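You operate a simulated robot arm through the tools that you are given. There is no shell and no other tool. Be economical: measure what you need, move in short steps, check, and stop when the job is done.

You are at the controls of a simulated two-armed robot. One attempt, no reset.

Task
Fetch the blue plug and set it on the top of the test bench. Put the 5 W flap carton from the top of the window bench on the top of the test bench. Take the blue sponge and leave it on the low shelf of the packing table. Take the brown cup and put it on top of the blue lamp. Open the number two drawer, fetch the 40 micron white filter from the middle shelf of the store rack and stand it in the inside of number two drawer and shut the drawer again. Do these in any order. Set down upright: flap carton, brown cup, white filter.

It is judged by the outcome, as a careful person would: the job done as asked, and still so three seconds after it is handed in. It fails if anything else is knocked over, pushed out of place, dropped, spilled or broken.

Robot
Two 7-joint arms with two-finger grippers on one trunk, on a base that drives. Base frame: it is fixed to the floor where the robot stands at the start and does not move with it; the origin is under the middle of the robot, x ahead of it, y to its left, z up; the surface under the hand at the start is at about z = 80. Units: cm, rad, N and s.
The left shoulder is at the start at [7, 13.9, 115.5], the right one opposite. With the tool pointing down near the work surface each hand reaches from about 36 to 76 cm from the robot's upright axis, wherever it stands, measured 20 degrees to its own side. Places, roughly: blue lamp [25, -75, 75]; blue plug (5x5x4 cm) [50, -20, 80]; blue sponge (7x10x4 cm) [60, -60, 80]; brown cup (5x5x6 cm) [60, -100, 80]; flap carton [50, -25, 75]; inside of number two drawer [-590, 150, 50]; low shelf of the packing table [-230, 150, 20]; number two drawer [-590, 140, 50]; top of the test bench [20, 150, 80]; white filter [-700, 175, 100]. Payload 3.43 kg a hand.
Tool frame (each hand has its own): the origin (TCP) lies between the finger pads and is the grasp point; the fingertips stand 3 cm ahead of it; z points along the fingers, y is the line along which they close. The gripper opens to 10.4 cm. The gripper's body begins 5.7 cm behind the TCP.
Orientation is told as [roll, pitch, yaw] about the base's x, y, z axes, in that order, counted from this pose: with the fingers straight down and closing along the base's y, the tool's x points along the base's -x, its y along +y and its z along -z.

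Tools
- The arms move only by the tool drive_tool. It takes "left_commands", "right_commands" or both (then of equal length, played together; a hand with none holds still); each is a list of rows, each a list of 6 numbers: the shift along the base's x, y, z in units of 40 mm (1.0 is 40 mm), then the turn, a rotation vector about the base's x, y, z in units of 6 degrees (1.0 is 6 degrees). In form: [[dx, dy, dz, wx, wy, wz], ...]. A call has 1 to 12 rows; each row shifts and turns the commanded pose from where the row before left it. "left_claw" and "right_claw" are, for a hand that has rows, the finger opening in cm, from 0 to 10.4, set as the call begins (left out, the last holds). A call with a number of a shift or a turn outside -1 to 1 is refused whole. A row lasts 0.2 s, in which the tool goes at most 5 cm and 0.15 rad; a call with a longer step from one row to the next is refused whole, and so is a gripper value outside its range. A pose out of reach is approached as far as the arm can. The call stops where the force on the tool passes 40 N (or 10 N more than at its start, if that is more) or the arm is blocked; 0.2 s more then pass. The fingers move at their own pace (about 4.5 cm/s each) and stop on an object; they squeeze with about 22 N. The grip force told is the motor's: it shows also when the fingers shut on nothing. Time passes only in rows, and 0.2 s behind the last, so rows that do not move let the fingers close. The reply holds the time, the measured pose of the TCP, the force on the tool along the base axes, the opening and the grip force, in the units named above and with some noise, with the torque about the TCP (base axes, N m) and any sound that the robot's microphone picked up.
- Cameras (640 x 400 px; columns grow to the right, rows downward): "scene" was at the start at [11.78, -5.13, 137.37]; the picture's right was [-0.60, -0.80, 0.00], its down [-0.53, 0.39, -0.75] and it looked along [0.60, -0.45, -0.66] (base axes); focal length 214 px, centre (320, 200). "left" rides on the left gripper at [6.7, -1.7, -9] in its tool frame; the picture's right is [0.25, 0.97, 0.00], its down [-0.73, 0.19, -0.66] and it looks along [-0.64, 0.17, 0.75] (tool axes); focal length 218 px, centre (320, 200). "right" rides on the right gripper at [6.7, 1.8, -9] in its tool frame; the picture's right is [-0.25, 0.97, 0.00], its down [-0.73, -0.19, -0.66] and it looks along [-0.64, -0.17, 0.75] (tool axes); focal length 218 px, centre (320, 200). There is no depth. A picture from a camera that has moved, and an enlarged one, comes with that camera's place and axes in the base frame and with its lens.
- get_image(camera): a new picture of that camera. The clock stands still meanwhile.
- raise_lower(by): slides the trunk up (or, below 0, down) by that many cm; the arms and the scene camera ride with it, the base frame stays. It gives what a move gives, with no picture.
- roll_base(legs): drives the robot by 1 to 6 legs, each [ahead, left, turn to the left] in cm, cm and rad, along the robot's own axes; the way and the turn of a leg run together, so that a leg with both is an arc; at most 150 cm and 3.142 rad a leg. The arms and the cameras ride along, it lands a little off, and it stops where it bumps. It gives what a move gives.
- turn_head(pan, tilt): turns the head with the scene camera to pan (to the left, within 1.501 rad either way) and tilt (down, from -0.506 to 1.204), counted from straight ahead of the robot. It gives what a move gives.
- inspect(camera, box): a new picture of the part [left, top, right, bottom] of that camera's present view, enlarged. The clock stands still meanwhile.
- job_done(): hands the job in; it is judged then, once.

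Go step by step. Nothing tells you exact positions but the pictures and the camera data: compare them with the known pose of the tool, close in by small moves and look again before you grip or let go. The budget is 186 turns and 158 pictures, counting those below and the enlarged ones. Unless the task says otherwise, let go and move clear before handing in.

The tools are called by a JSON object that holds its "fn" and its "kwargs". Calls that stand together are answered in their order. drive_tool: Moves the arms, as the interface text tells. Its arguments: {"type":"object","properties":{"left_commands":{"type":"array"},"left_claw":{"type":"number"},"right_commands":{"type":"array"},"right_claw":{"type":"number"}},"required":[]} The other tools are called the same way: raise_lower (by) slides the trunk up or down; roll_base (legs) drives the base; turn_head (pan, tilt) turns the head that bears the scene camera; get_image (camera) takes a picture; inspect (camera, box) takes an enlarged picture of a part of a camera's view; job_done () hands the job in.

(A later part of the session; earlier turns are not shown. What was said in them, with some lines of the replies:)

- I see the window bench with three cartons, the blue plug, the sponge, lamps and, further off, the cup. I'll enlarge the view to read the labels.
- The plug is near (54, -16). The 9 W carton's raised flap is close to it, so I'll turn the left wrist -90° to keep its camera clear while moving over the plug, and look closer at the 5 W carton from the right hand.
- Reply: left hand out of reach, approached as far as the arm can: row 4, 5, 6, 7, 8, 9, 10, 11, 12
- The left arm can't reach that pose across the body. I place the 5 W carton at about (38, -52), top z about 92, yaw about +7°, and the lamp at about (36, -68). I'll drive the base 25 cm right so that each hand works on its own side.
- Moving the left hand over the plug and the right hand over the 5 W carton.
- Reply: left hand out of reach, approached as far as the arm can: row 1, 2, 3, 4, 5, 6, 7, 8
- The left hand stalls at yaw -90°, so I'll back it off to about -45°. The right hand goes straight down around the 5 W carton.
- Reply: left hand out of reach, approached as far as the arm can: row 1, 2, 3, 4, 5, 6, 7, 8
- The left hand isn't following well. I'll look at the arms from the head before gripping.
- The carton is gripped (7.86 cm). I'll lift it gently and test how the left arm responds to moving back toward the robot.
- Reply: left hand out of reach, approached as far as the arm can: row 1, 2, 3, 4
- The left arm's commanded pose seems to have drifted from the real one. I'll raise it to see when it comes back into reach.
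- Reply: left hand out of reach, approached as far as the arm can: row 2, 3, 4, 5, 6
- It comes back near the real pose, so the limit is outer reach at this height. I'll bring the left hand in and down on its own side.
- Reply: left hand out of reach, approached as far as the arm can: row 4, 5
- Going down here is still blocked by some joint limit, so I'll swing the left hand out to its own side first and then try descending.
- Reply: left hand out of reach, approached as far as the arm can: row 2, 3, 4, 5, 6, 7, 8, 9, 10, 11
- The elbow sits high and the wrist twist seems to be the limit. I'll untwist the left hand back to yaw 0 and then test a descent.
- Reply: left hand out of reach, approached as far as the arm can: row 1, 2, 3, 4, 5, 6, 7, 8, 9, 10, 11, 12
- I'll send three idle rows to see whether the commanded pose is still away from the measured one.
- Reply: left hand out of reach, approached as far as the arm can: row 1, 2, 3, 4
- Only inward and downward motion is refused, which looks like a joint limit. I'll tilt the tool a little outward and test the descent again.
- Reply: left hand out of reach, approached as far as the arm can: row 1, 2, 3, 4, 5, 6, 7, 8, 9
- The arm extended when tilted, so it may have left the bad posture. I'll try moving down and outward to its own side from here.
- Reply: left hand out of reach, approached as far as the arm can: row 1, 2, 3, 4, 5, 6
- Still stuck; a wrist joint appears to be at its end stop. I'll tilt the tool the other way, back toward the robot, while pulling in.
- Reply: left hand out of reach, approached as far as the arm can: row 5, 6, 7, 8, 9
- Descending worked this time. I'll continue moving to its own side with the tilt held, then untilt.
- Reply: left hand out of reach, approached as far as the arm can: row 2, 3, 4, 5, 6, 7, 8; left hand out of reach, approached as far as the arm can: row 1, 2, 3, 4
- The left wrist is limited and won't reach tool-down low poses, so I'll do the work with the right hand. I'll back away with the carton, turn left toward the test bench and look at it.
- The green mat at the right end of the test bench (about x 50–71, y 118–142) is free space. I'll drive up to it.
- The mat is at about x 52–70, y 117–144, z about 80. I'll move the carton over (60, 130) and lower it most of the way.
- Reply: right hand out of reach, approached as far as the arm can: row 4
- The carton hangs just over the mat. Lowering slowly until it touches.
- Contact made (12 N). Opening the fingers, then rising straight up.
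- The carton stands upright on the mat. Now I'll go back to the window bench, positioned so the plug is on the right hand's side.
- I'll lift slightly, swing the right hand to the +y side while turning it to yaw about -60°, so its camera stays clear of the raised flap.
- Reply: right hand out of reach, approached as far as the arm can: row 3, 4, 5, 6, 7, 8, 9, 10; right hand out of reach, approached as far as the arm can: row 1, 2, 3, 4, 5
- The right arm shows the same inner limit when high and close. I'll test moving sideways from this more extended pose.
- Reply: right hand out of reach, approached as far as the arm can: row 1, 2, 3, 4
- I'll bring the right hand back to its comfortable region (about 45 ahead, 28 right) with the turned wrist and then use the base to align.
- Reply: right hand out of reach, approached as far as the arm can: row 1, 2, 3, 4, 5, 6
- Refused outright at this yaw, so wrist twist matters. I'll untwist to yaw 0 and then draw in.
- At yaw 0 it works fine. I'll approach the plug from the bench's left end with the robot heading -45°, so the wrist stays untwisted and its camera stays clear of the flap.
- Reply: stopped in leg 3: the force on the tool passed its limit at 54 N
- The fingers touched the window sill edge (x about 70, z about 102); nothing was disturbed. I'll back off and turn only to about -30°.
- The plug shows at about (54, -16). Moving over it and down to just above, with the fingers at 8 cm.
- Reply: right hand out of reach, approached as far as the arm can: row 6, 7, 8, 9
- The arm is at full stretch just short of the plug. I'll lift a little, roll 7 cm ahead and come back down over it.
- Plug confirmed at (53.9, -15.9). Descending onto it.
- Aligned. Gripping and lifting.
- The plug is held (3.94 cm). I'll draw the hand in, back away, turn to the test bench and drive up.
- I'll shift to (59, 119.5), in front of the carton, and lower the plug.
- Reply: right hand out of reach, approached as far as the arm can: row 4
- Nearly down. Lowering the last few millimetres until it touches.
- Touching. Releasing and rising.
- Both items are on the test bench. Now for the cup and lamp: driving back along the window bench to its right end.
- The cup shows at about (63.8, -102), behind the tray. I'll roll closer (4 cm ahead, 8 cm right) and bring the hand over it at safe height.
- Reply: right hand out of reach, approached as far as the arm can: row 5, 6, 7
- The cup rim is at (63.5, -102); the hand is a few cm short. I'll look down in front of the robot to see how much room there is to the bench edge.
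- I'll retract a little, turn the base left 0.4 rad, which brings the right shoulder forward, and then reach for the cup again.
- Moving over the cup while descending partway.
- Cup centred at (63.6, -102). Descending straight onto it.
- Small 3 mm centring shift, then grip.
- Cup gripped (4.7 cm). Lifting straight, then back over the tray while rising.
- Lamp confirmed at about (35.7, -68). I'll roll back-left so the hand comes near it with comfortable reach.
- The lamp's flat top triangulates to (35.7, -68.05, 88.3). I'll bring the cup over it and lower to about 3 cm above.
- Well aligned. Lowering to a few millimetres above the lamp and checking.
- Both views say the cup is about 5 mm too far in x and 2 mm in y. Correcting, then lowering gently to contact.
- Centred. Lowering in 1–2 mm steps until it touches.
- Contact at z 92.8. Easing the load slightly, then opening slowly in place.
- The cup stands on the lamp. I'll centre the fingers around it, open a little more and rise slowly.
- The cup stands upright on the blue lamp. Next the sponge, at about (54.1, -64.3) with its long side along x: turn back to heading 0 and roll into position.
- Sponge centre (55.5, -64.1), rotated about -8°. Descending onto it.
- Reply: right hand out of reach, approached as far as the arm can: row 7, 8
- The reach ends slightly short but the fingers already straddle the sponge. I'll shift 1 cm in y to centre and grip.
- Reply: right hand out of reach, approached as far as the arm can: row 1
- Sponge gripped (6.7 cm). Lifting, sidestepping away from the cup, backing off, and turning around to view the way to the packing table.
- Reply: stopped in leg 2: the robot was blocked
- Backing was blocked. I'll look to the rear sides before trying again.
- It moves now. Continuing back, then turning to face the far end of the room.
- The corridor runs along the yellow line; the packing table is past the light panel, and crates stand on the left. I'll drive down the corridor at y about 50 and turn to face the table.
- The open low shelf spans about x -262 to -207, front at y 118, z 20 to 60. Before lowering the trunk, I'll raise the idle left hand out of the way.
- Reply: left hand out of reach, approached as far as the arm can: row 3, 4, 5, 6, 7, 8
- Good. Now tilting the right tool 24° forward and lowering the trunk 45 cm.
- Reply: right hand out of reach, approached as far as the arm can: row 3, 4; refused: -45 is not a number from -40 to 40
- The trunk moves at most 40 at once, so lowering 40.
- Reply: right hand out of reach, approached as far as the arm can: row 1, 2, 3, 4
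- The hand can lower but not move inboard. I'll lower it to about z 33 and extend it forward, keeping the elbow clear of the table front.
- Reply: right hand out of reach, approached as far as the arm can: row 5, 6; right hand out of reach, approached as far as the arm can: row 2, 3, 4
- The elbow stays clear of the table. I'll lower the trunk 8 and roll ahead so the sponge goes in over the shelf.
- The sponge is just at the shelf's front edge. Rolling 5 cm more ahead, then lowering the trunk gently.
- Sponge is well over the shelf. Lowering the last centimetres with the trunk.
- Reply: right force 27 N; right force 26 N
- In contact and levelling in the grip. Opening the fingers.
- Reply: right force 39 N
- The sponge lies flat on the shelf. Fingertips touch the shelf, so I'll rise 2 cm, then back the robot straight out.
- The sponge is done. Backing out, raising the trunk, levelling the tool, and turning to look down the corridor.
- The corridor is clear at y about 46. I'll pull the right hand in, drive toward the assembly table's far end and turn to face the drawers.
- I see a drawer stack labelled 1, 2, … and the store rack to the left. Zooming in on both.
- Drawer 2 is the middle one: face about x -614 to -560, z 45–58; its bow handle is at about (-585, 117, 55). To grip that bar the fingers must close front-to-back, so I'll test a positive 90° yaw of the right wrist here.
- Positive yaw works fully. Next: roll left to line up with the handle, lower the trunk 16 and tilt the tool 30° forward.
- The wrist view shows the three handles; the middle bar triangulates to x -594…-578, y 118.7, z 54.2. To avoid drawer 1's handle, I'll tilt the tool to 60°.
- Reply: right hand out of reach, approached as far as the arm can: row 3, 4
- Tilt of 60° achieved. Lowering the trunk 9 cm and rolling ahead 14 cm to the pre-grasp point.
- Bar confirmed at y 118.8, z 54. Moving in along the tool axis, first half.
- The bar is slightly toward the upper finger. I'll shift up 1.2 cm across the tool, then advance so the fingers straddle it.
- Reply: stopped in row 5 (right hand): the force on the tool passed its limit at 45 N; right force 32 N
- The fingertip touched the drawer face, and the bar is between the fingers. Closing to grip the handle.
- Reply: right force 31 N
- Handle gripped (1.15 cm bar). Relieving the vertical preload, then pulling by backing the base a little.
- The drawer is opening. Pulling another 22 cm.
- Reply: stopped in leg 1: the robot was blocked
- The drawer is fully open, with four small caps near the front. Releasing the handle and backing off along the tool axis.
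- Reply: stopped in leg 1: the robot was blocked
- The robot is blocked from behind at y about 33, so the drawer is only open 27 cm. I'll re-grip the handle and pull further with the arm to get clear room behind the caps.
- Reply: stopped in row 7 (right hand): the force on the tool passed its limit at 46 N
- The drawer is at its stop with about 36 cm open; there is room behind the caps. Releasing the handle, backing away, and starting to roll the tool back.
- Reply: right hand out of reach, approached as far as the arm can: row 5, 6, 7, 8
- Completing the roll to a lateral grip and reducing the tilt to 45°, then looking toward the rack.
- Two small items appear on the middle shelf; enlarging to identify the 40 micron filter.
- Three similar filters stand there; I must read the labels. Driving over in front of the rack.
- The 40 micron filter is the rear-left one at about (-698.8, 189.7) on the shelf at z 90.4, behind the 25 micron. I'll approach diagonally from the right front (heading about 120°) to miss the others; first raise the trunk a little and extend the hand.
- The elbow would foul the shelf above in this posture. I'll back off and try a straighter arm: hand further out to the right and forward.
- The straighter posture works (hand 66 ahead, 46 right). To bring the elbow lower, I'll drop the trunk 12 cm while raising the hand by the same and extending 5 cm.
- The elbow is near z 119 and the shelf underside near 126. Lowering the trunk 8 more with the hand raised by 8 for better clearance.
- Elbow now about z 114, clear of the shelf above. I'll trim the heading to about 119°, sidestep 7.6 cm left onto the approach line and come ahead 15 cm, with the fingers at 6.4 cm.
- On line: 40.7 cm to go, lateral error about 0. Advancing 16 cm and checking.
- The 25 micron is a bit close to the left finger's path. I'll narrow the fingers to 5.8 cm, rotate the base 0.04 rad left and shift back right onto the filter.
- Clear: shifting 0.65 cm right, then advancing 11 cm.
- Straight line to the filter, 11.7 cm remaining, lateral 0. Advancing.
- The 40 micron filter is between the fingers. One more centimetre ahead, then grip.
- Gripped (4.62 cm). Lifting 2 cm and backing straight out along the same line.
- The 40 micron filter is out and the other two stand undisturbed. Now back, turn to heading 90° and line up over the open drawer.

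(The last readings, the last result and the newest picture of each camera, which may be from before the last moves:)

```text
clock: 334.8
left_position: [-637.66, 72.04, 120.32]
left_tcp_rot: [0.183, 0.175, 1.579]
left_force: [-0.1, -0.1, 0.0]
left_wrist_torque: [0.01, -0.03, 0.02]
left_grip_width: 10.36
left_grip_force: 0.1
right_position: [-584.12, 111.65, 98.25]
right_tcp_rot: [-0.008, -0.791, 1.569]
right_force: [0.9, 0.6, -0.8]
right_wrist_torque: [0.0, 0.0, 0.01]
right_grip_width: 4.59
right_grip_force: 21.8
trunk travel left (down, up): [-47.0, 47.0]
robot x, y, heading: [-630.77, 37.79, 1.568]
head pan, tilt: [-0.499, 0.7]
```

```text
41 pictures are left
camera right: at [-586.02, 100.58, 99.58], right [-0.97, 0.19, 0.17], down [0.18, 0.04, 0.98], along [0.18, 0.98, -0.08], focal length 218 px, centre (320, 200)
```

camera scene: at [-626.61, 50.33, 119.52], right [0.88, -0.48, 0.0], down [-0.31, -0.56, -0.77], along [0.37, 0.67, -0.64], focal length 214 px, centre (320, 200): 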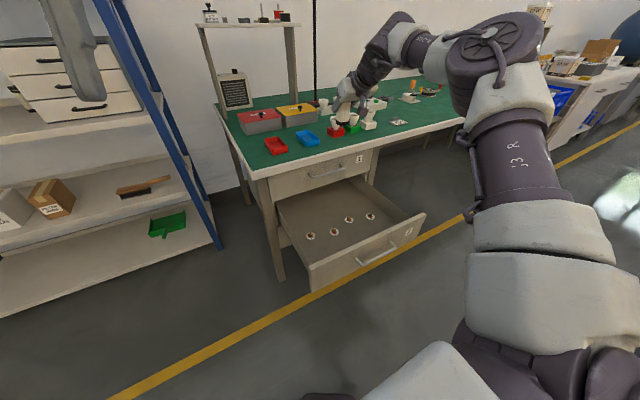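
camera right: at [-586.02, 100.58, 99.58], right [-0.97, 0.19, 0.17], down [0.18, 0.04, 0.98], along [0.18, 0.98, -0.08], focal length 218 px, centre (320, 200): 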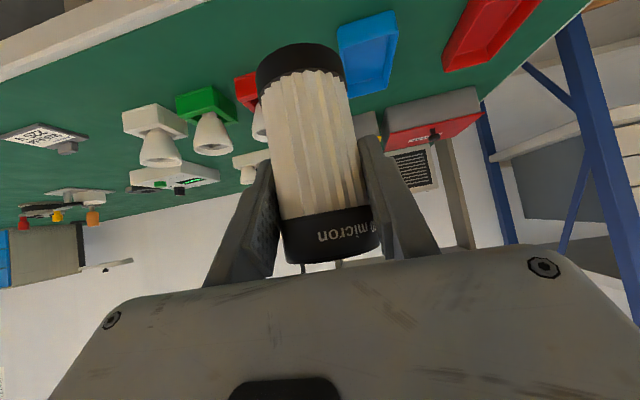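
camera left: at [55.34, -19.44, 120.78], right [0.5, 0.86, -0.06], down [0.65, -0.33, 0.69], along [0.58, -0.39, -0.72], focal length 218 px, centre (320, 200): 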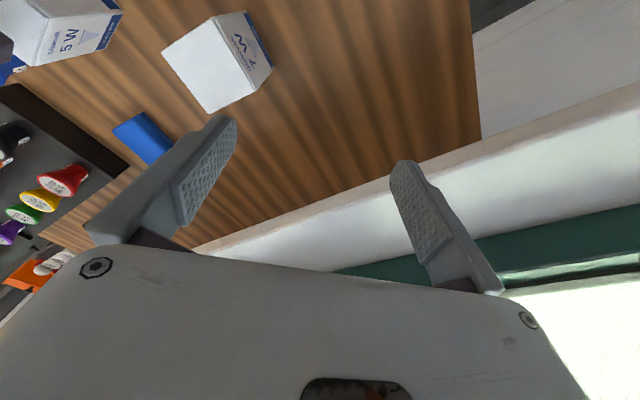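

The drawer sits as left, caps near y 103–107. I'll back 2 cm so the filter clears the table edge, then lower the trunk 39 cm.

{"fn": "roll_base", "kwargs": {"legs": [[-2.3, 0, 0]]}}

{"fn": "raise_lower", "kwargs": {"by": -25}}

{"fn": "get_image", "kwargs": {"camera": "scene"}}

{"fn": "get_image", "kwargs": {"camera": "right"}}

```text
clock: 335.6
left_position: [-637.51, 69.84, 120.11]
left_tcp_rot: [0.184, 0.18, 1.582]
left_force: [0.4, 0.0, -0.3]
left_wrist_torque: [-0.02, -0.01, 0.0]
left_grip_width: 10.41
left_grip_force: 0.0
right_position: [-584.09, 109.47, 98.11]
right_tcp_rot: [-0.009, -0.789, 1.568]
right_force: [-0.4, 0.3, -0.3]
right_wrist_torque: [0.02, 0.02, -0.01]
right_grip_width: 4.6
right_grip_force: 21.7
trunk travel left (down, up): [-47.0, 47.0]
robot x, y, heading: [-630.98, 35.72, 1.571]
head pan, tilt: [-0.499, 0.7]
```

```text
clock: 338.2
left_position: [-637.59, 69.6, 95.3]
left_tcp_rot: [0.182, 0.176, 1.581]
left_force: [-0.5, 0.4, -0.7]
left_wrist_torque: [-0.03, -0.03, 0.02]
left_grip_width: 10.39
left_grip_force: 0.0
right_position: [-584.16, 109.39, 73.24]
right_tcp_rot: [-0.008, -0.791, 1.569]
right_force: [-1.0, 0.2, -0.9]
right_wrist_torque: [0.0, 0.01, -0.01]
right_grip_width: 4.58
right_grip_force: 22.1
trunk travel left (down, up): [-22.0, 72.0]
robot x, y, heading: [-630.79, 35.59, 1.571]
head pan, tilt: [-0.499, 0.7]
```

```text
40 pictures are left
camera scene: at [-626.61, 47.99, 94.52], right [0.88, -0.48, 0.0], down [-0.31, -0.57, -0.76], along [0.37, 0.67, -0.64], focal length 214 px, centre (320, 200)
```

scene: 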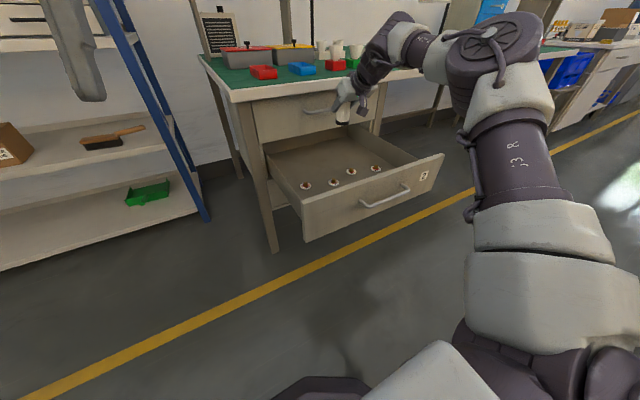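

```text
39 pictures are left
camera right: at [-586.03, 98.27, 74.57], right [-0.97, 0.19, 0.17], down [0.18, 0.04, 0.98], along [0.18, 0.98, -0.08], focal length 218 px, centre (320, 200)
```

right: 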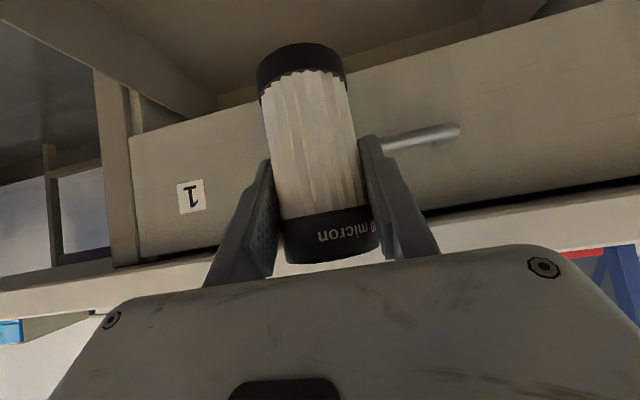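

Clear so far. Lowering another 14.5 cm.

{"fn": "raise_lower", "kwargs": {"by": -14.5}}

{"fn": "get_image", "kwargs": {"camera": "right"}}

{"fn": "inspect", "kwargs": {"camera": "scene", "box": [230, 60, 460, 250]}}

```text
clock: 339.9
left_position: [-637.46, 69.78, 80.75]
left_tcp_rot: [0.182, 0.177, 1.584]
left_force: [0.2, -0.6, 0.1]
left_wrist_torque: [0.02, 0.0, 0.02]
left_grip_width: 10.39
left_grip_force: 0.1
right_position: [-584.03, 109.54, 58.59]
right_tcp_rot: [-0.01, -0.791, 1.568]
right_force: [-0.5, 0.0, -0.3]
right_wrist_torque: [0.04, -0.01, -0.01]
right_grip_width: 4.6
right_grip_force: 21.5
trunk travel left (down, up): [-7.5, 86.5]
robot x, y, heading: [-630.84, 35.77, 1.573]
head pan, tilt: [-0.499, 0.7]
```

```text
38 pictures are left
camera right: at [-586.04, 98.26, 60.08], right [-0.97, 0.19, 0.17], down [0.18, 0.04, 0.98], along [0.18, 0.98, -0.08], focal length 218 px, centre (320, 200)
```

right: 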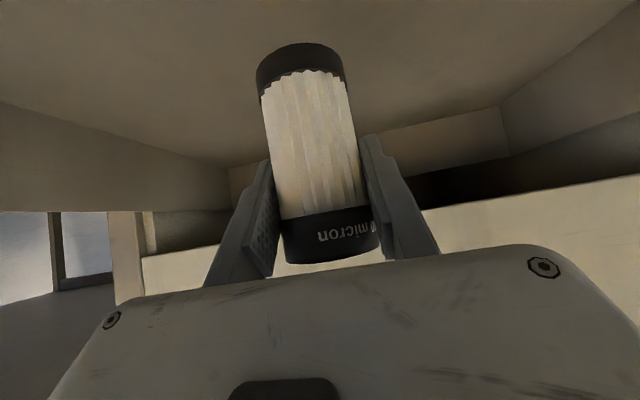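

```text
2.11 times, centred on (345, 155) of scene
camera zoom: at [-626.61, 47.99, 80.03], right [0.88, -0.48, 0.0], down [-0.31, -0.57, -0.76], along [0.37, 0.67, -0.64], focal length 452 px, centre (267, 295)
```

zoom: 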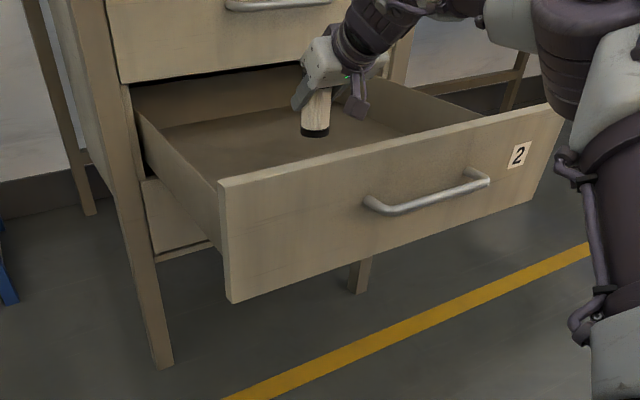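

The filter hangs inside the drawer outline, above the caps. Rolling ahead 4.5 cm, then lowering.

{"fn": "roll_base", "kwargs": {"legs": [[4.5, 0, 0]]}}

{"fn": "raise_lower", "kwargs": {"by": -4.5}}

{"fn": "inspect", "kwargs": {"camera": "scene", "box": [260, 80, 420, 190]}}

{"fn": "get_image", "kwargs": {"camera": "right"}}

```text
clock: 340.8
left_position: [-637.5, 74.28, 80.72]
left_tcp_rot: [0.184, 0.176, 1.582]
left_force: [-0.2, 0.1, -0.1]
left_wrist_torque: [0.0, -0.02, -0.02]
left_grip_width: 10.39
left_grip_force: 0.1
right_position: [-584.1, 113.77, 58.55]
right_tcp_rot: [-0.01, -0.791, 1.569]
right_force: [-0.4, 0.1, -0.7]
right_wrist_torque: [0.03, -0.02, -0.03]
right_grip_width: 4.62
right_grip_force: 21.5
trunk travel left (down, up): [-7.5, 86.5]
robot x, y, heading: [-630.77, 39.91, 1.569]
head pan, tilt: [-0.499, 0.7]
```

```text
clock: 341.7
left_position: [-637.55, 74.17, 76.18]
left_tcp_rot: [0.182, 0.177, 1.582]
left_force: [0.2, 0.1, -0.1]
left_wrist_torque: [0.0, -0.01, 0.05]
left_grip_width: 10.4
left_grip_force: 0.0
right_position: [-584.03, 113.82, 54.36]
right_tcp_rot: [-0.009, -0.795, 1.568]
right_force: [1.7, 1.3, 5.6]
right_wrist_torque: [0.01, -0.01, 0.03]
right_grip_width: 4.59
right_grip_force: 22.2
trunk travel left (down, up): [-3.0, 91.0]
robot x, y, heading: [-630.83, 40.2, 1.565]
head pan, tilt: [-0.499, 0.7]
```

```text
3.64 times, centred on (340, 135) of scene
camera zoom: at [-626.62, 52.4, 75.54], right [0.88, -0.48, 0.0], down [-0.31, -0.56, -0.77], along [0.37, 0.67, -0.64], focal length 780 px, centre (247, 436)
```

zoom: 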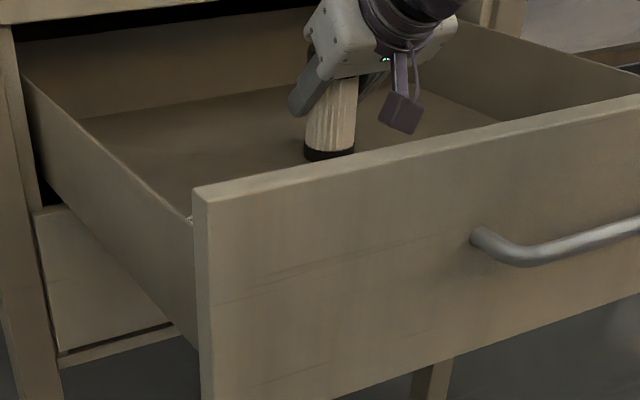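

```text
35 pictures are left
camera right: at [-586.02, 102.71, 55.71], right [-0.97, 0.19, 0.17], down [0.18, 0.04, 0.98], along [0.18, 0.98, -0.07], focal length 218 px, centre (320, 200)
```

right: 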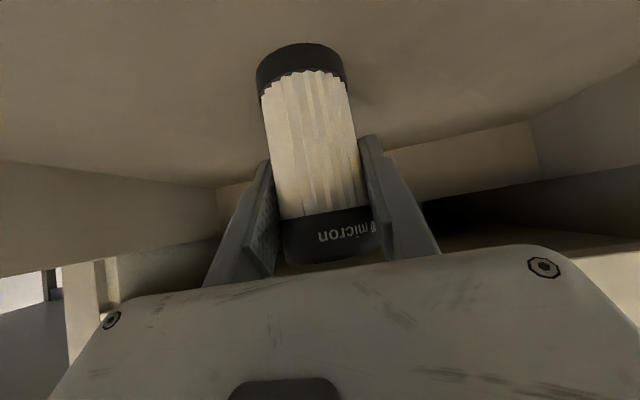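

The filter's base is on the drawer floor (contact 5.6 N). Opening the fingers and checking that it stands.

{"fn": "drive_tool", "kwargs": {"right_commands": [[0, 0, 0, 0, 0, 0], [0, 0, 0, 0, 0, 0]], "right_claw": 6.6}}

{"fn": "get_image", "kwargs": {"camera": "right"}}

```text
clock: 342.3
left_position: [-637.62, 74.24, 76.13]
left_tcp_rot: [0.185, 0.178, 1.583]
left_force: [-0.2, -0.4, -0.6]
left_wrist_torque: [0.02, 0.0, -0.01]
left_grip_width: 10.41
left_grip_force: 0.0
right_position: [-584.22, 113.82, 54.17]
right_tcp_rot: [-0.008, -0.79, 1.569]
right_force: [0.0, 0.6, -0.4]
right_wrist_torque: [0.01, -0.02, 0.0]
right_grip_width: 6.61
right_grip_force: 0.1
trunk travel left (down, up): [-3.0, 91.0]
robot x, y, heading: [-630.14, 40.04, 1.572]
head pan, tilt: [-0.499, 0.7]
```

```text
34 pictures are left
camera right: at [-586.03, 102.72, 55.53], right [-0.97, 0.19, 0.17], down [0.18, 0.05, 0.98], along [0.18, 0.98, -0.08], focal length 218 px, centre (320, 200)
```

right: 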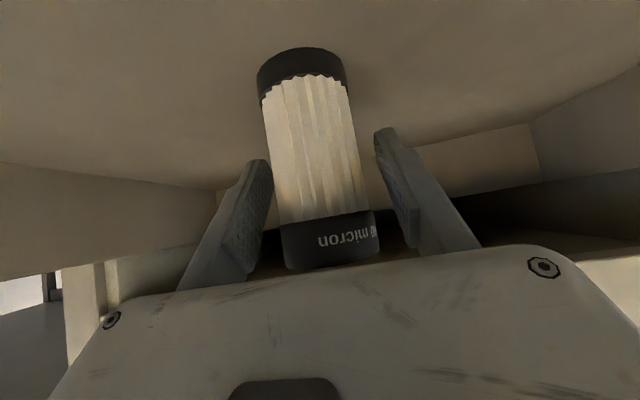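

It stands upright. Retreating: back 3 cm, up 4 cm, then back further.

{"fn": "roll_base", "kwargs": {"legs": [[-2.5, 0, 0]]}}

{"fn": "raise_lower", "kwargs": {"by": 4}}

{"fn": "roll_base", "kwargs": {"legs": [[-4, 0, 0]]}}

{"fn": "raise_lower", "kwargs": {"by": 12}}

{"fn": "get_image", "kwargs": {"camera": "scene"}}

```text
clock: 343.1
left_position: [-637.6, 71.58, 76.24]
left_tcp_rot: [0.183, 0.177, 1.581]
left_force: [0.5, 0.5, 0.6]
left_wrist_torque: [0.02, 0.0, 0.02]
left_grip_width: 10.4
left_grip_force: 0.0
right_position: [-584.19, 111.3, 54.16]
right_tcp_rot: [-0.008, -0.791, 1.57]
right_force: [-1.2, 0.0, -0.2]
right_wrist_torque: [-0.02, 0.02, 0.02]
right_grip_width: 6.6
right_grip_force: 0.1
trunk travel left (down, up): [-3.0, 91.0]
robot x, y, heading: [-630.74, 37.2, 1.574]
head pan, tilt: [-0.499, 0.7]
```

```text
clock: 343.9
left_position: [-637.64, 71.7, 80.12]
left_tcp_rot: [0.184, 0.175, 1.58]
left_force: [0.4, 0.6, -0.8]
left_wrist_torque: [-0.02, 0.03, 0.02]
left_grip_width: 10.39
left_grip_force: 0.1
right_position: [-584.07, 111.34, 58.24]
right_tcp_rot: [-0.009, -0.791, 1.568]
right_force: [1.0, -0.8, -0.3]
right_wrist_torque: [0.0, 0.01, -0.02]
right_grip_width: 6.61
right_grip_force: 0.0
trunk travel left (down, up): [-7.0, 87.0]
robot x, y, heading: [-630.66, 37.71, 1.567]
head pan, tilt: [-0.499, 0.7]
```

```text
clock: 344.8
left_position: [-637.56, 67.59, 80.24]
left_tcp_rot: [0.183, 0.177, 1.58]
left_force: [0.4, -0.7, 0.2]
left_wrist_torque: [0.02, -0.01, 0.0]
left_grip_width: 10.42
left_grip_force: 0.0
right_position: [-584.13, 107.25, 58.28]
right_tcp_rot: [-0.009, -0.791, 1.569]
right_force: [0.0, 0.3, 0.5]
right_wrist_torque: [0.04, 0.02, 0.0]
right_grip_width: 6.61
right_grip_force: 0.1
trunk travel left (down, up): [-7.0, 87.0]
robot x, y, heading: [-631.02, 33.37, 1.57]
head pan, tilt: [-0.499, 0.7]
```

```text
clock: 346.3
left_position: [-637.52, 67.61, 92.14]
left_tcp_rot: [0.186, 0.177, 1.583]
left_force: [0.2, -1.1, 0.1]
left_wrist_torque: [-0.01, -0.02, 0.01]
left_grip_width: 10.4
left_grip_force: 0.0
right_position: [-584.12, 107.35, 70.09]
right_tcp_rot: [-0.008, -0.791, 1.568]
right_force: [-0.3, -0.8, 0.3]
right_wrist_torque: [-0.01, 0.0, -0.02]
right_grip_width: 6.61
right_grip_force: 0.0
trunk travel left (down, up): [-19.0, 75.0]
robot x, y, heading: [-631.18, 33.29, 1.569]
head pan, tilt: [-0.499, 0.7]
```

```text
33 pictures are left
camera scene: at [-626.6, 45.96, 91.51], right [0.88, -0.48, 0.0], down [-0.31, -0.57, -0.76], along [0.37, 0.67, -0.64], focal length 214 px, centre (320, 200)
```

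scene: 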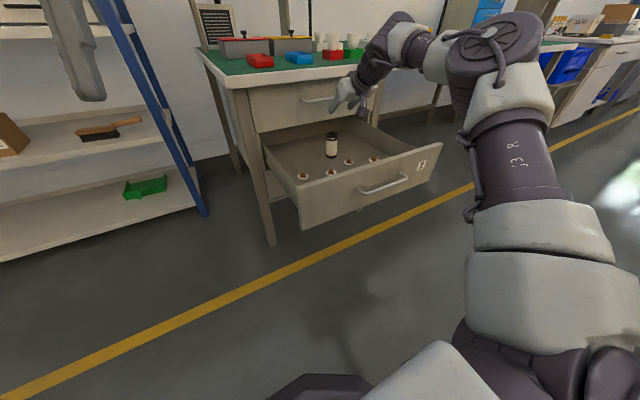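

The filter stands upright behind the caps. Next I'll raise and retract the hand to the front of the drawer to push it shut.

{"fn": "raise_lower", "kwargs": {"by": 14}}

{"fn": "drive_tool", "kwargs": {"right_commands": [[0, -0.8, 0, 0, 0, 0], [0, -0.8, 0, 0, 0, 0], [0, -0.8, 0, 0, 0, 0], [0, -0.8, 0, 0, 0, 0], [0, -0.8, 0, 0, 0, 0], [0, -0.8, 0, 0, 0, 0], [0, -0.8, 0, 0, 0, 0], [0, -0.8, 0, 0, 0, 0], [0, -0.8, 0, 0, 0, 0], [0, -0.6, 0, 0, 0, 0]], "right_claw": 0}}

```text
clock: 348.0
left_position: [-637.48, 67.62, 106.13]
left_tcp_rot: [0.183, 0.179, 1.58]
left_force: [0.2, -0.7, 1.1]
left_wrist_torque: [-0.01, 0.01, 0.0]
left_grip_width: 10.37
left_grip_force: 0.0
right_position: [-583.98, 107.34, 84.27]
right_tcp_rot: [-0.009, -0.792, 1.57]
right_force: [-0.3, 0.7, -0.3]
right_wrist_torque: [0.04, 0.0, 0.0]
right_grip_width: 6.61
right_grip_force: 0.1
trunk travel left (down, up): [-33.0, 61.0]
robot x, y, heading: [-630.63, 33.38, 1.571]
head pan, tilt: [-0.499, 0.7]
```

```text
clock: 350.2
left_position: [-637.57, 67.66, 106.26]
left_tcp_rot: [0.182, 0.176, 1.581]
left_force: [1.1, 1.0, -0.2]
left_wrist_torque: [0.0, -0.03, 0.0]
left_grip_width: 10.39
left_grip_force: 0.1
right_position: [-584.04, 76.08, 84.0]
right_tcp_rot: [-0.007, -0.793, 1.569]
right_force: [-0.4, 0.8, 0.0]
right_wrist_torque: [0.01, -0.02, -0.02]
right_grip_width: 0.0
right_grip_force: 21.9
trunk travel left (down, up): [-33.0, 61.0]
robot x, y, heading: [-630.57, 33.41, 1.567]
head pan, tilt: [-0.499, 0.7]
```

Shifting right 14 cm (beside the handle) and lowering to the drawer front's height.

{"fn": "roll_base", "kwargs": {"legs": [[0, -14, 0]]}}

{"fn": "raise_lower", "kwargs": {"by": -31}}

{"fn": "get_image", "kwargs": {"camera": "right"}}

{"fn": "get_image", "kwargs": {"camera": "scene"}}

```text
clock: 351.5
left_position: [-623.61, 67.64, 106.27]
left_tcp_rot: [0.184, 0.176, 1.581]
left_force: [0.6, 0.4, 0.4]
left_wrist_torque: [0.0, 0.05, 0.03]
left_grip_width: 10.41
left_grip_force: 0.0
right_position: [-570.15, 75.95, 84.04]
right_tcp_rot: [-0.009, -0.791, 1.568]
right_force: [0.3, 0.9, 0.1]
right_wrist_torque: [-0.01, -0.03, 0.0]
right_grip_width: 0.0
right_grip_force: 22.0
trunk travel left (down, up): [-33.0, 61.0]
robot x, y, heading: [-616.9, 33.13, 1.565]
head pan, tilt: [-0.499, 0.7]
```

```text
clock: 354.6
left_position: [-623.67, 67.64, 75.2]
left_tcp_rot: [0.184, 0.177, 1.581]
left_force: [0.4, -0.1, 0.0]
left_wrist_torque: [-0.02, 0.02, 0.03]
left_grip_width: 10.42
left_grip_force: 0.1
right_position: [-570.13, 76.03, 53.17]
right_tcp_rot: [-0.008, -0.792, 1.57]
right_force: [-0.1, 0.7, 0.2]
right_wrist_torque: [0.02, -0.02, 0.0]
right_grip_width: 0.02
right_grip_force: 22.0
trunk travel left (down, up): [-2.0, 92.0]
robot x, y, heading: [-616.87, 33.5, 1.565]
head pan, tilt: [-0.499, 0.7]
```

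```text
32 pictures are left
camera right: at [-572.06, 64.92, 54.54], right [-0.97, 0.19, 0.17], down [0.18, 0.04, 0.98], along [0.18, 0.98, -0.08], focal length 218 px, centre (320, 200)
```

right: 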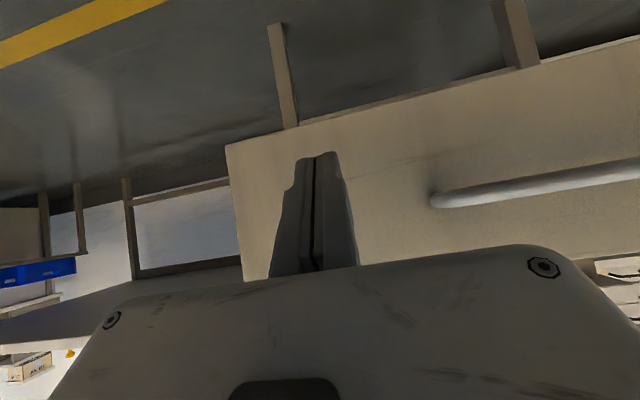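

```text
31 pictures are left
camera scene: at [-612.67, 45.89, 74.52], right [0.88, -0.48, 0.0], down [-0.31, -0.56, -0.76], along [0.37, 0.67, -0.64], focal length 214 px, centre (320, 200)
```

scene: 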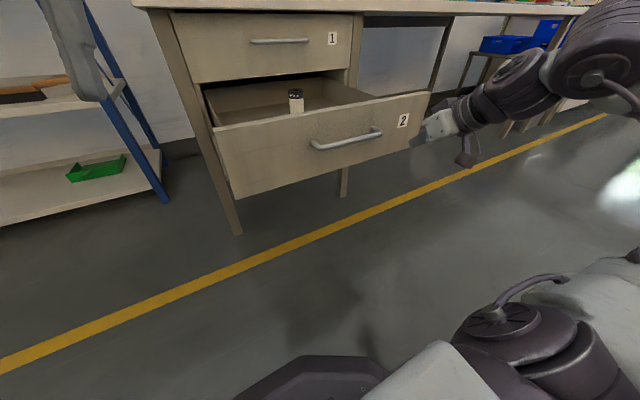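

Fingers are aimed at the drawer front beside the handle. Pushing gently in steps.

{"fn": "roll_base", "kwargs": {"legs": [[10, 0, 0]]}}

{"fn": "get_image", "kwargs": {"camera": "scene"}}

```text
clock: 355.8
left_position: [-623.58, 77.69, 75.25]
left_tcp_rot: [0.184, 0.177, 1.583]
left_force: [0.7, -0.8, -1.0]
left_wrist_torque: [-0.01, 0.0, -0.02]
left_grip_width: 10.4
left_grip_force: 0.1
right_position: [-570.11, 86.1, 53.11]
right_tcp_rot: [-0.009, -0.791, 1.568]
right_force: [0.7, 0.5, 0.5]
right_wrist_torque: [0.02, -0.01, 0.01]
right_grip_width: 0.04
right_grip_force: 34.6
trunk travel left (down, up): [-2.0, 92.0]
robot x, y, heading: [-616.8, 43.16, 1.565]
head pan, tilt: [-0.499, 0.7]
```

```text
30 pictures are left
camera scene: at [-612.66, 55.89, 74.52], right [0.88, -0.48, 0.0], down [-0.31, -0.57, -0.76], along [0.37, 0.67, -0.64], focal length 214 px, centre (320, 200)
```

scene: 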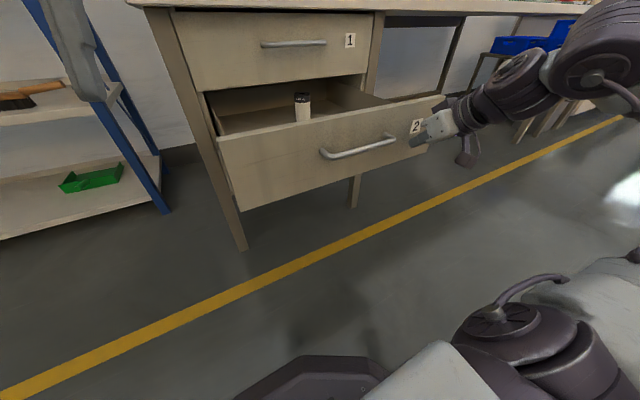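

The drawer moves, the filter is upright, and its top (58) is below drawer 1's bottom edge (60.5). Continuing.

{"fn": "roll_base", "kwargs": {"legs": [[8, 0, 0]]}}

{"fn": "inspect", "kwargs": {"camera": "scene", "box": [180, 40, 460, 220]}}

```text
clock: 356.8
left_position: [-623.63, 85.53, 75.19]
left_tcp_rot: [0.183, 0.177, 1.583]
left_force: [0.3, 0.0, 0.0]
left_wrist_torque: [0.0, 0.01, 0.0]
left_grip_width: 10.42
left_grip_force: 0.0
right_position: [-570.09, 94.04, 53.19]
right_tcp_rot: [-0.009, -0.793, 1.569]
right_force: [0.2, -0.2, 0.0]
right_wrist_torque: [0.01, 0.04, 0.01]
right_grip_width: 0.01
right_grip_force: 34.6
trunk travel left (down, up): [-2.0, 92.0]
robot x, y, heading: [-616.84, 51.47, 1.574]
head pan, tilt: [-0.499, 0.7]
```

```text
2.22 times, centred on (320, 130) of scene
camera zoom: at [-612.64, 63.84, 74.52], right [0.88, -0.48, 0.0], down [-0.31, -0.57, -0.76], along [0.37, 0.67, -0.64], focal length 477 px, centre (320, 356)
```

zoom: 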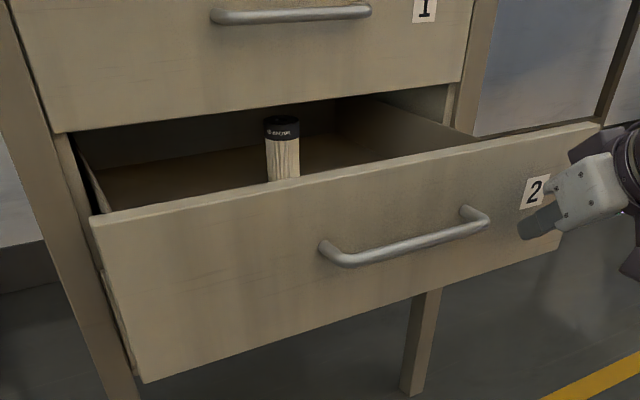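

Filter passes under cleanly. Pushing on.

{"fn": "roll_base", "kwargs": {"legs": [[12, 0, 0]]}}

{"fn": "roll_base", "kwargs": {"legs": [[8, 0, 0]]}}

{"fn": "get_image", "kwargs": {"camera": "scene"}}

```text
clock: 358.1
left_position: [-623.71, 97.46, 75.23]
left_tcp_rot: [0.183, 0.177, 1.583]
left_force: [-0.3, -1.2, -0.2]
left_wrist_torque: [-0.02, 0.01, -0.01]
left_grip_width: 10.42
left_grip_force: 0.0
right_position: [-570.14, 106.07, 53.05]
right_tcp_rot: [-0.009, -0.791, 1.572]
right_force: [-0.1, 0.2, 0.7]
right_wrist_torque: [-0.01, 0.02, -0.02]
right_grip_width: 0.0
right_grip_force: 34.4
trunk travel left (down, up): [-2.0, 92.0]
robot x, y, heading: [-616.9, 63.57, 1.57]
head pan, tilt: [-0.499, 0.7]
```

```text
clock: 359.1
left_position: [-623.56, 105.62, 75.05]
left_tcp_rot: [0.183, 0.178, 1.584]
left_force: [0.4, -0.1, -1.1]
left_wrist_torque: [-0.01, 0.03, -0.02]
left_grip_width: 10.38
left_grip_force: 0.2
right_position: [-570.09, 114.09, 53.09]
right_tcp_rot: [-0.008, -0.79, 1.57]
right_force: [-0.8, 0.5, -0.7]
right_wrist_torque: [-0.03, 0.0, 0.0]
right_grip_width: 0.0
right_grip_force: 34.3
trunk travel left (down, up): [-2.0, 92.0]
robot x, y, heading: [-616.65, 71.24, 1.573]
head pan, tilt: [-0.499, 0.7]
```

```text
28 pictures are left
camera scene: at [-612.63, 83.8, 74.52], right [0.88, -0.48, 0.0], down [-0.31, -0.57, -0.76], along [0.37, 0.67, -0.64], focal length 214 px, centre (320, 200)
```

scene: 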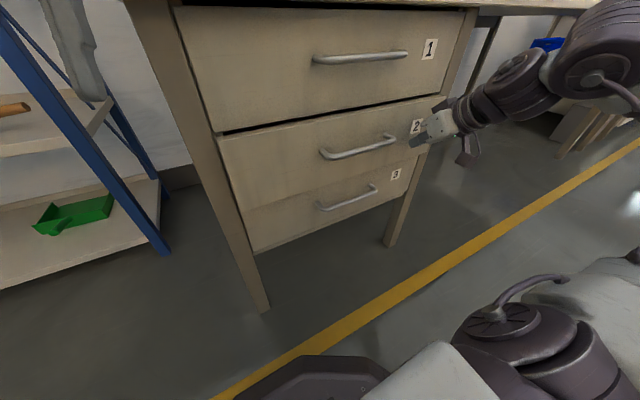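

About 4–5 cm remain. Finishing the push with the arm in small steps.

{"fn": "drive_tool", "kwargs": {"right_commands": [[0, 0.2, 0, 0, 0, 0], [0, 0.2, 0, 0, 0, 0], [0, 0.2, 0, 0, 0, 0], [0, 0.15, 0, 0, 0, 0], [0, 0.15, 0, 0, 0, 0], [0, 0.1, 0, 0, 0, 0], [0, 0.1, 0, 0, 0, 0], [0, 0.1, 0, 0, 0, 0], [0, 0.1, 0, 0, 0, 0]]}}

{"fn": "get_image", "kwargs": {"camera": "scene"}}

```text
clock: 360.5
left_position: [-623.57, 105.45, 75.22]
left_tcp_rot: [0.182, 0.175, 1.579]
left_force: [-0.5, 0.5, -0.4]
left_wrist_torque: [-0.01, 0.01, 0.02]
left_grip_width: 10.37
left_grip_force: 0.0
right_position: [-570.03, 117.29, 53.04]
right_tcp_rot: [-0.012, -0.781, 1.57]
right_force: [-2.1, -13.8, 4.6]
right_wrist_torque: [0.02, 0.0, 0.05]
right_grip_width: 0.02
right_grip_force: 34.4
trunk travel left (down, up): [-2.0, 92.0]
robot x, y, heading: [-616.74, 71.19, 1.567]
head pan, tilt: [-0.499, 0.7]
stopped in row 6 (right hand): the force on the tool passed its limit at 47 N (the readings are from after the stop); the commanded pose is now the measured one
```

```text
27 pictures are left
camera scene: at [-612.64, 83.57, 74.55], right [0.88, -0.48, 0.0], down [-0.31, -0.56, -0.77], along [0.37, 0.67, -0.64], focal length 214 px, centre (320, 200)
```

scene: 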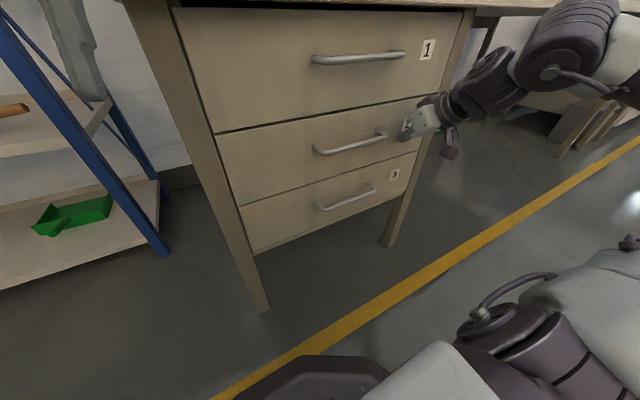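

It reached its stop. Backing the hand off and checking that the drawer is flush.

{"fn": "drive_tool", "kwargs": {"right_commands": [[0, -0.5, 0, 0, 0, 0], [0, -0.7, 0, 0, 0, 0], [0, -0.7, 0, 0, 0, 0]]}}

{"fn": "roll_base", "kwargs": {"legs": [[-25, 0, 0]]}}

{"fn": "inspect", "kwargs": {"camera": "scene", "box": [180, 20, 440, 220]}}

```text
clock: 361.3
left_position: [-623.65, 105.45, 75.18]
left_tcp_rot: [0.181, 0.175, 1.579]
left_force: [-0.1, 0.1, 0.3]
left_wrist_torque: [-0.01, 0.0, -0.05]
left_grip_width: 10.39
left_grip_force: 0.1
right_position: [-570.14, 109.67, 52.77]
right_tcp_rot: [-0.008, -0.78, 1.571]
right_force: [-0.4, 0.0, -0.8]
right_wrist_torque: [0.02, 0.02, -0.04]
right_grip_width: 0.0
right_grip_force: 35.1
trunk travel left (down, up): [-2.0, 92.0]
robot x, y, heading: [-616.66, 71.47, 1.568]
head pan, tilt: [-0.499, 0.7]
```

```text
clock: 363.1
left_position: [-623.61, 80.51, 75.13]
left_tcp_rot: [0.182, 0.177, 1.58]
left_force: [0.7, -0.6, -0.5]
left_wrist_torque: [0.03, 0.0, -0.05]
left_grip_width: 10.42
left_grip_force: 0.1
right_position: [-570.31, 84.76, 52.82]
right_tcp_rot: [-0.01, -0.779, 1.57]
right_force: [0.5, -0.6, -0.1]
right_wrist_torque: [-0.03, 0.02, 0.0]
right_grip_width: 0.01
right_grip_force: 34.6
trunk travel left (down, up): [-2.0, 92.0]
robot x, y, heading: [-616.75, 46.44, 1.569]
head pan, tilt: [-0.499, 0.7]
```

```text
2.00 times, centred on (310, 120) of scene
camera zoom: at [-612.7, 58.7, 74.52], right [0.88, -0.48, 0.0], down [-0.31, -0.56, -0.76], along [0.37, 0.67, -0.64], focal length 429 px, centre (340, 360)
```

zoom: 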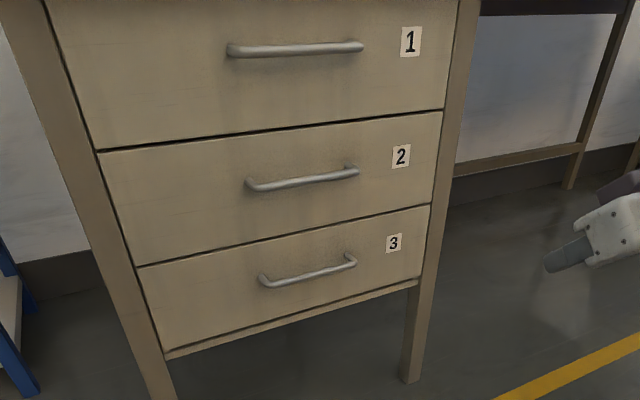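

Drawer two is flush and shut, the hands are clear, and all five jobs are done. Handing in.

{"fn": "job_done", "kwargs": {}}

```text
The job is handed in.
```

All five jobs are done and handed in:

- **Blue plug:** it is on the top of the test bench.
- **5 W carton:** it stands upright on the test bench, behind the plug.
- **Blue sponge:** it is on the low shelf of the packing table.
- **Brown cup:** it stands upright on the blue lamp.
- **40 micron filter:** it was standing upright in number two drawer as the drawer slid in. I couldn't see it after the drawer shut, but the last push was slow. The drawer is fully closed.
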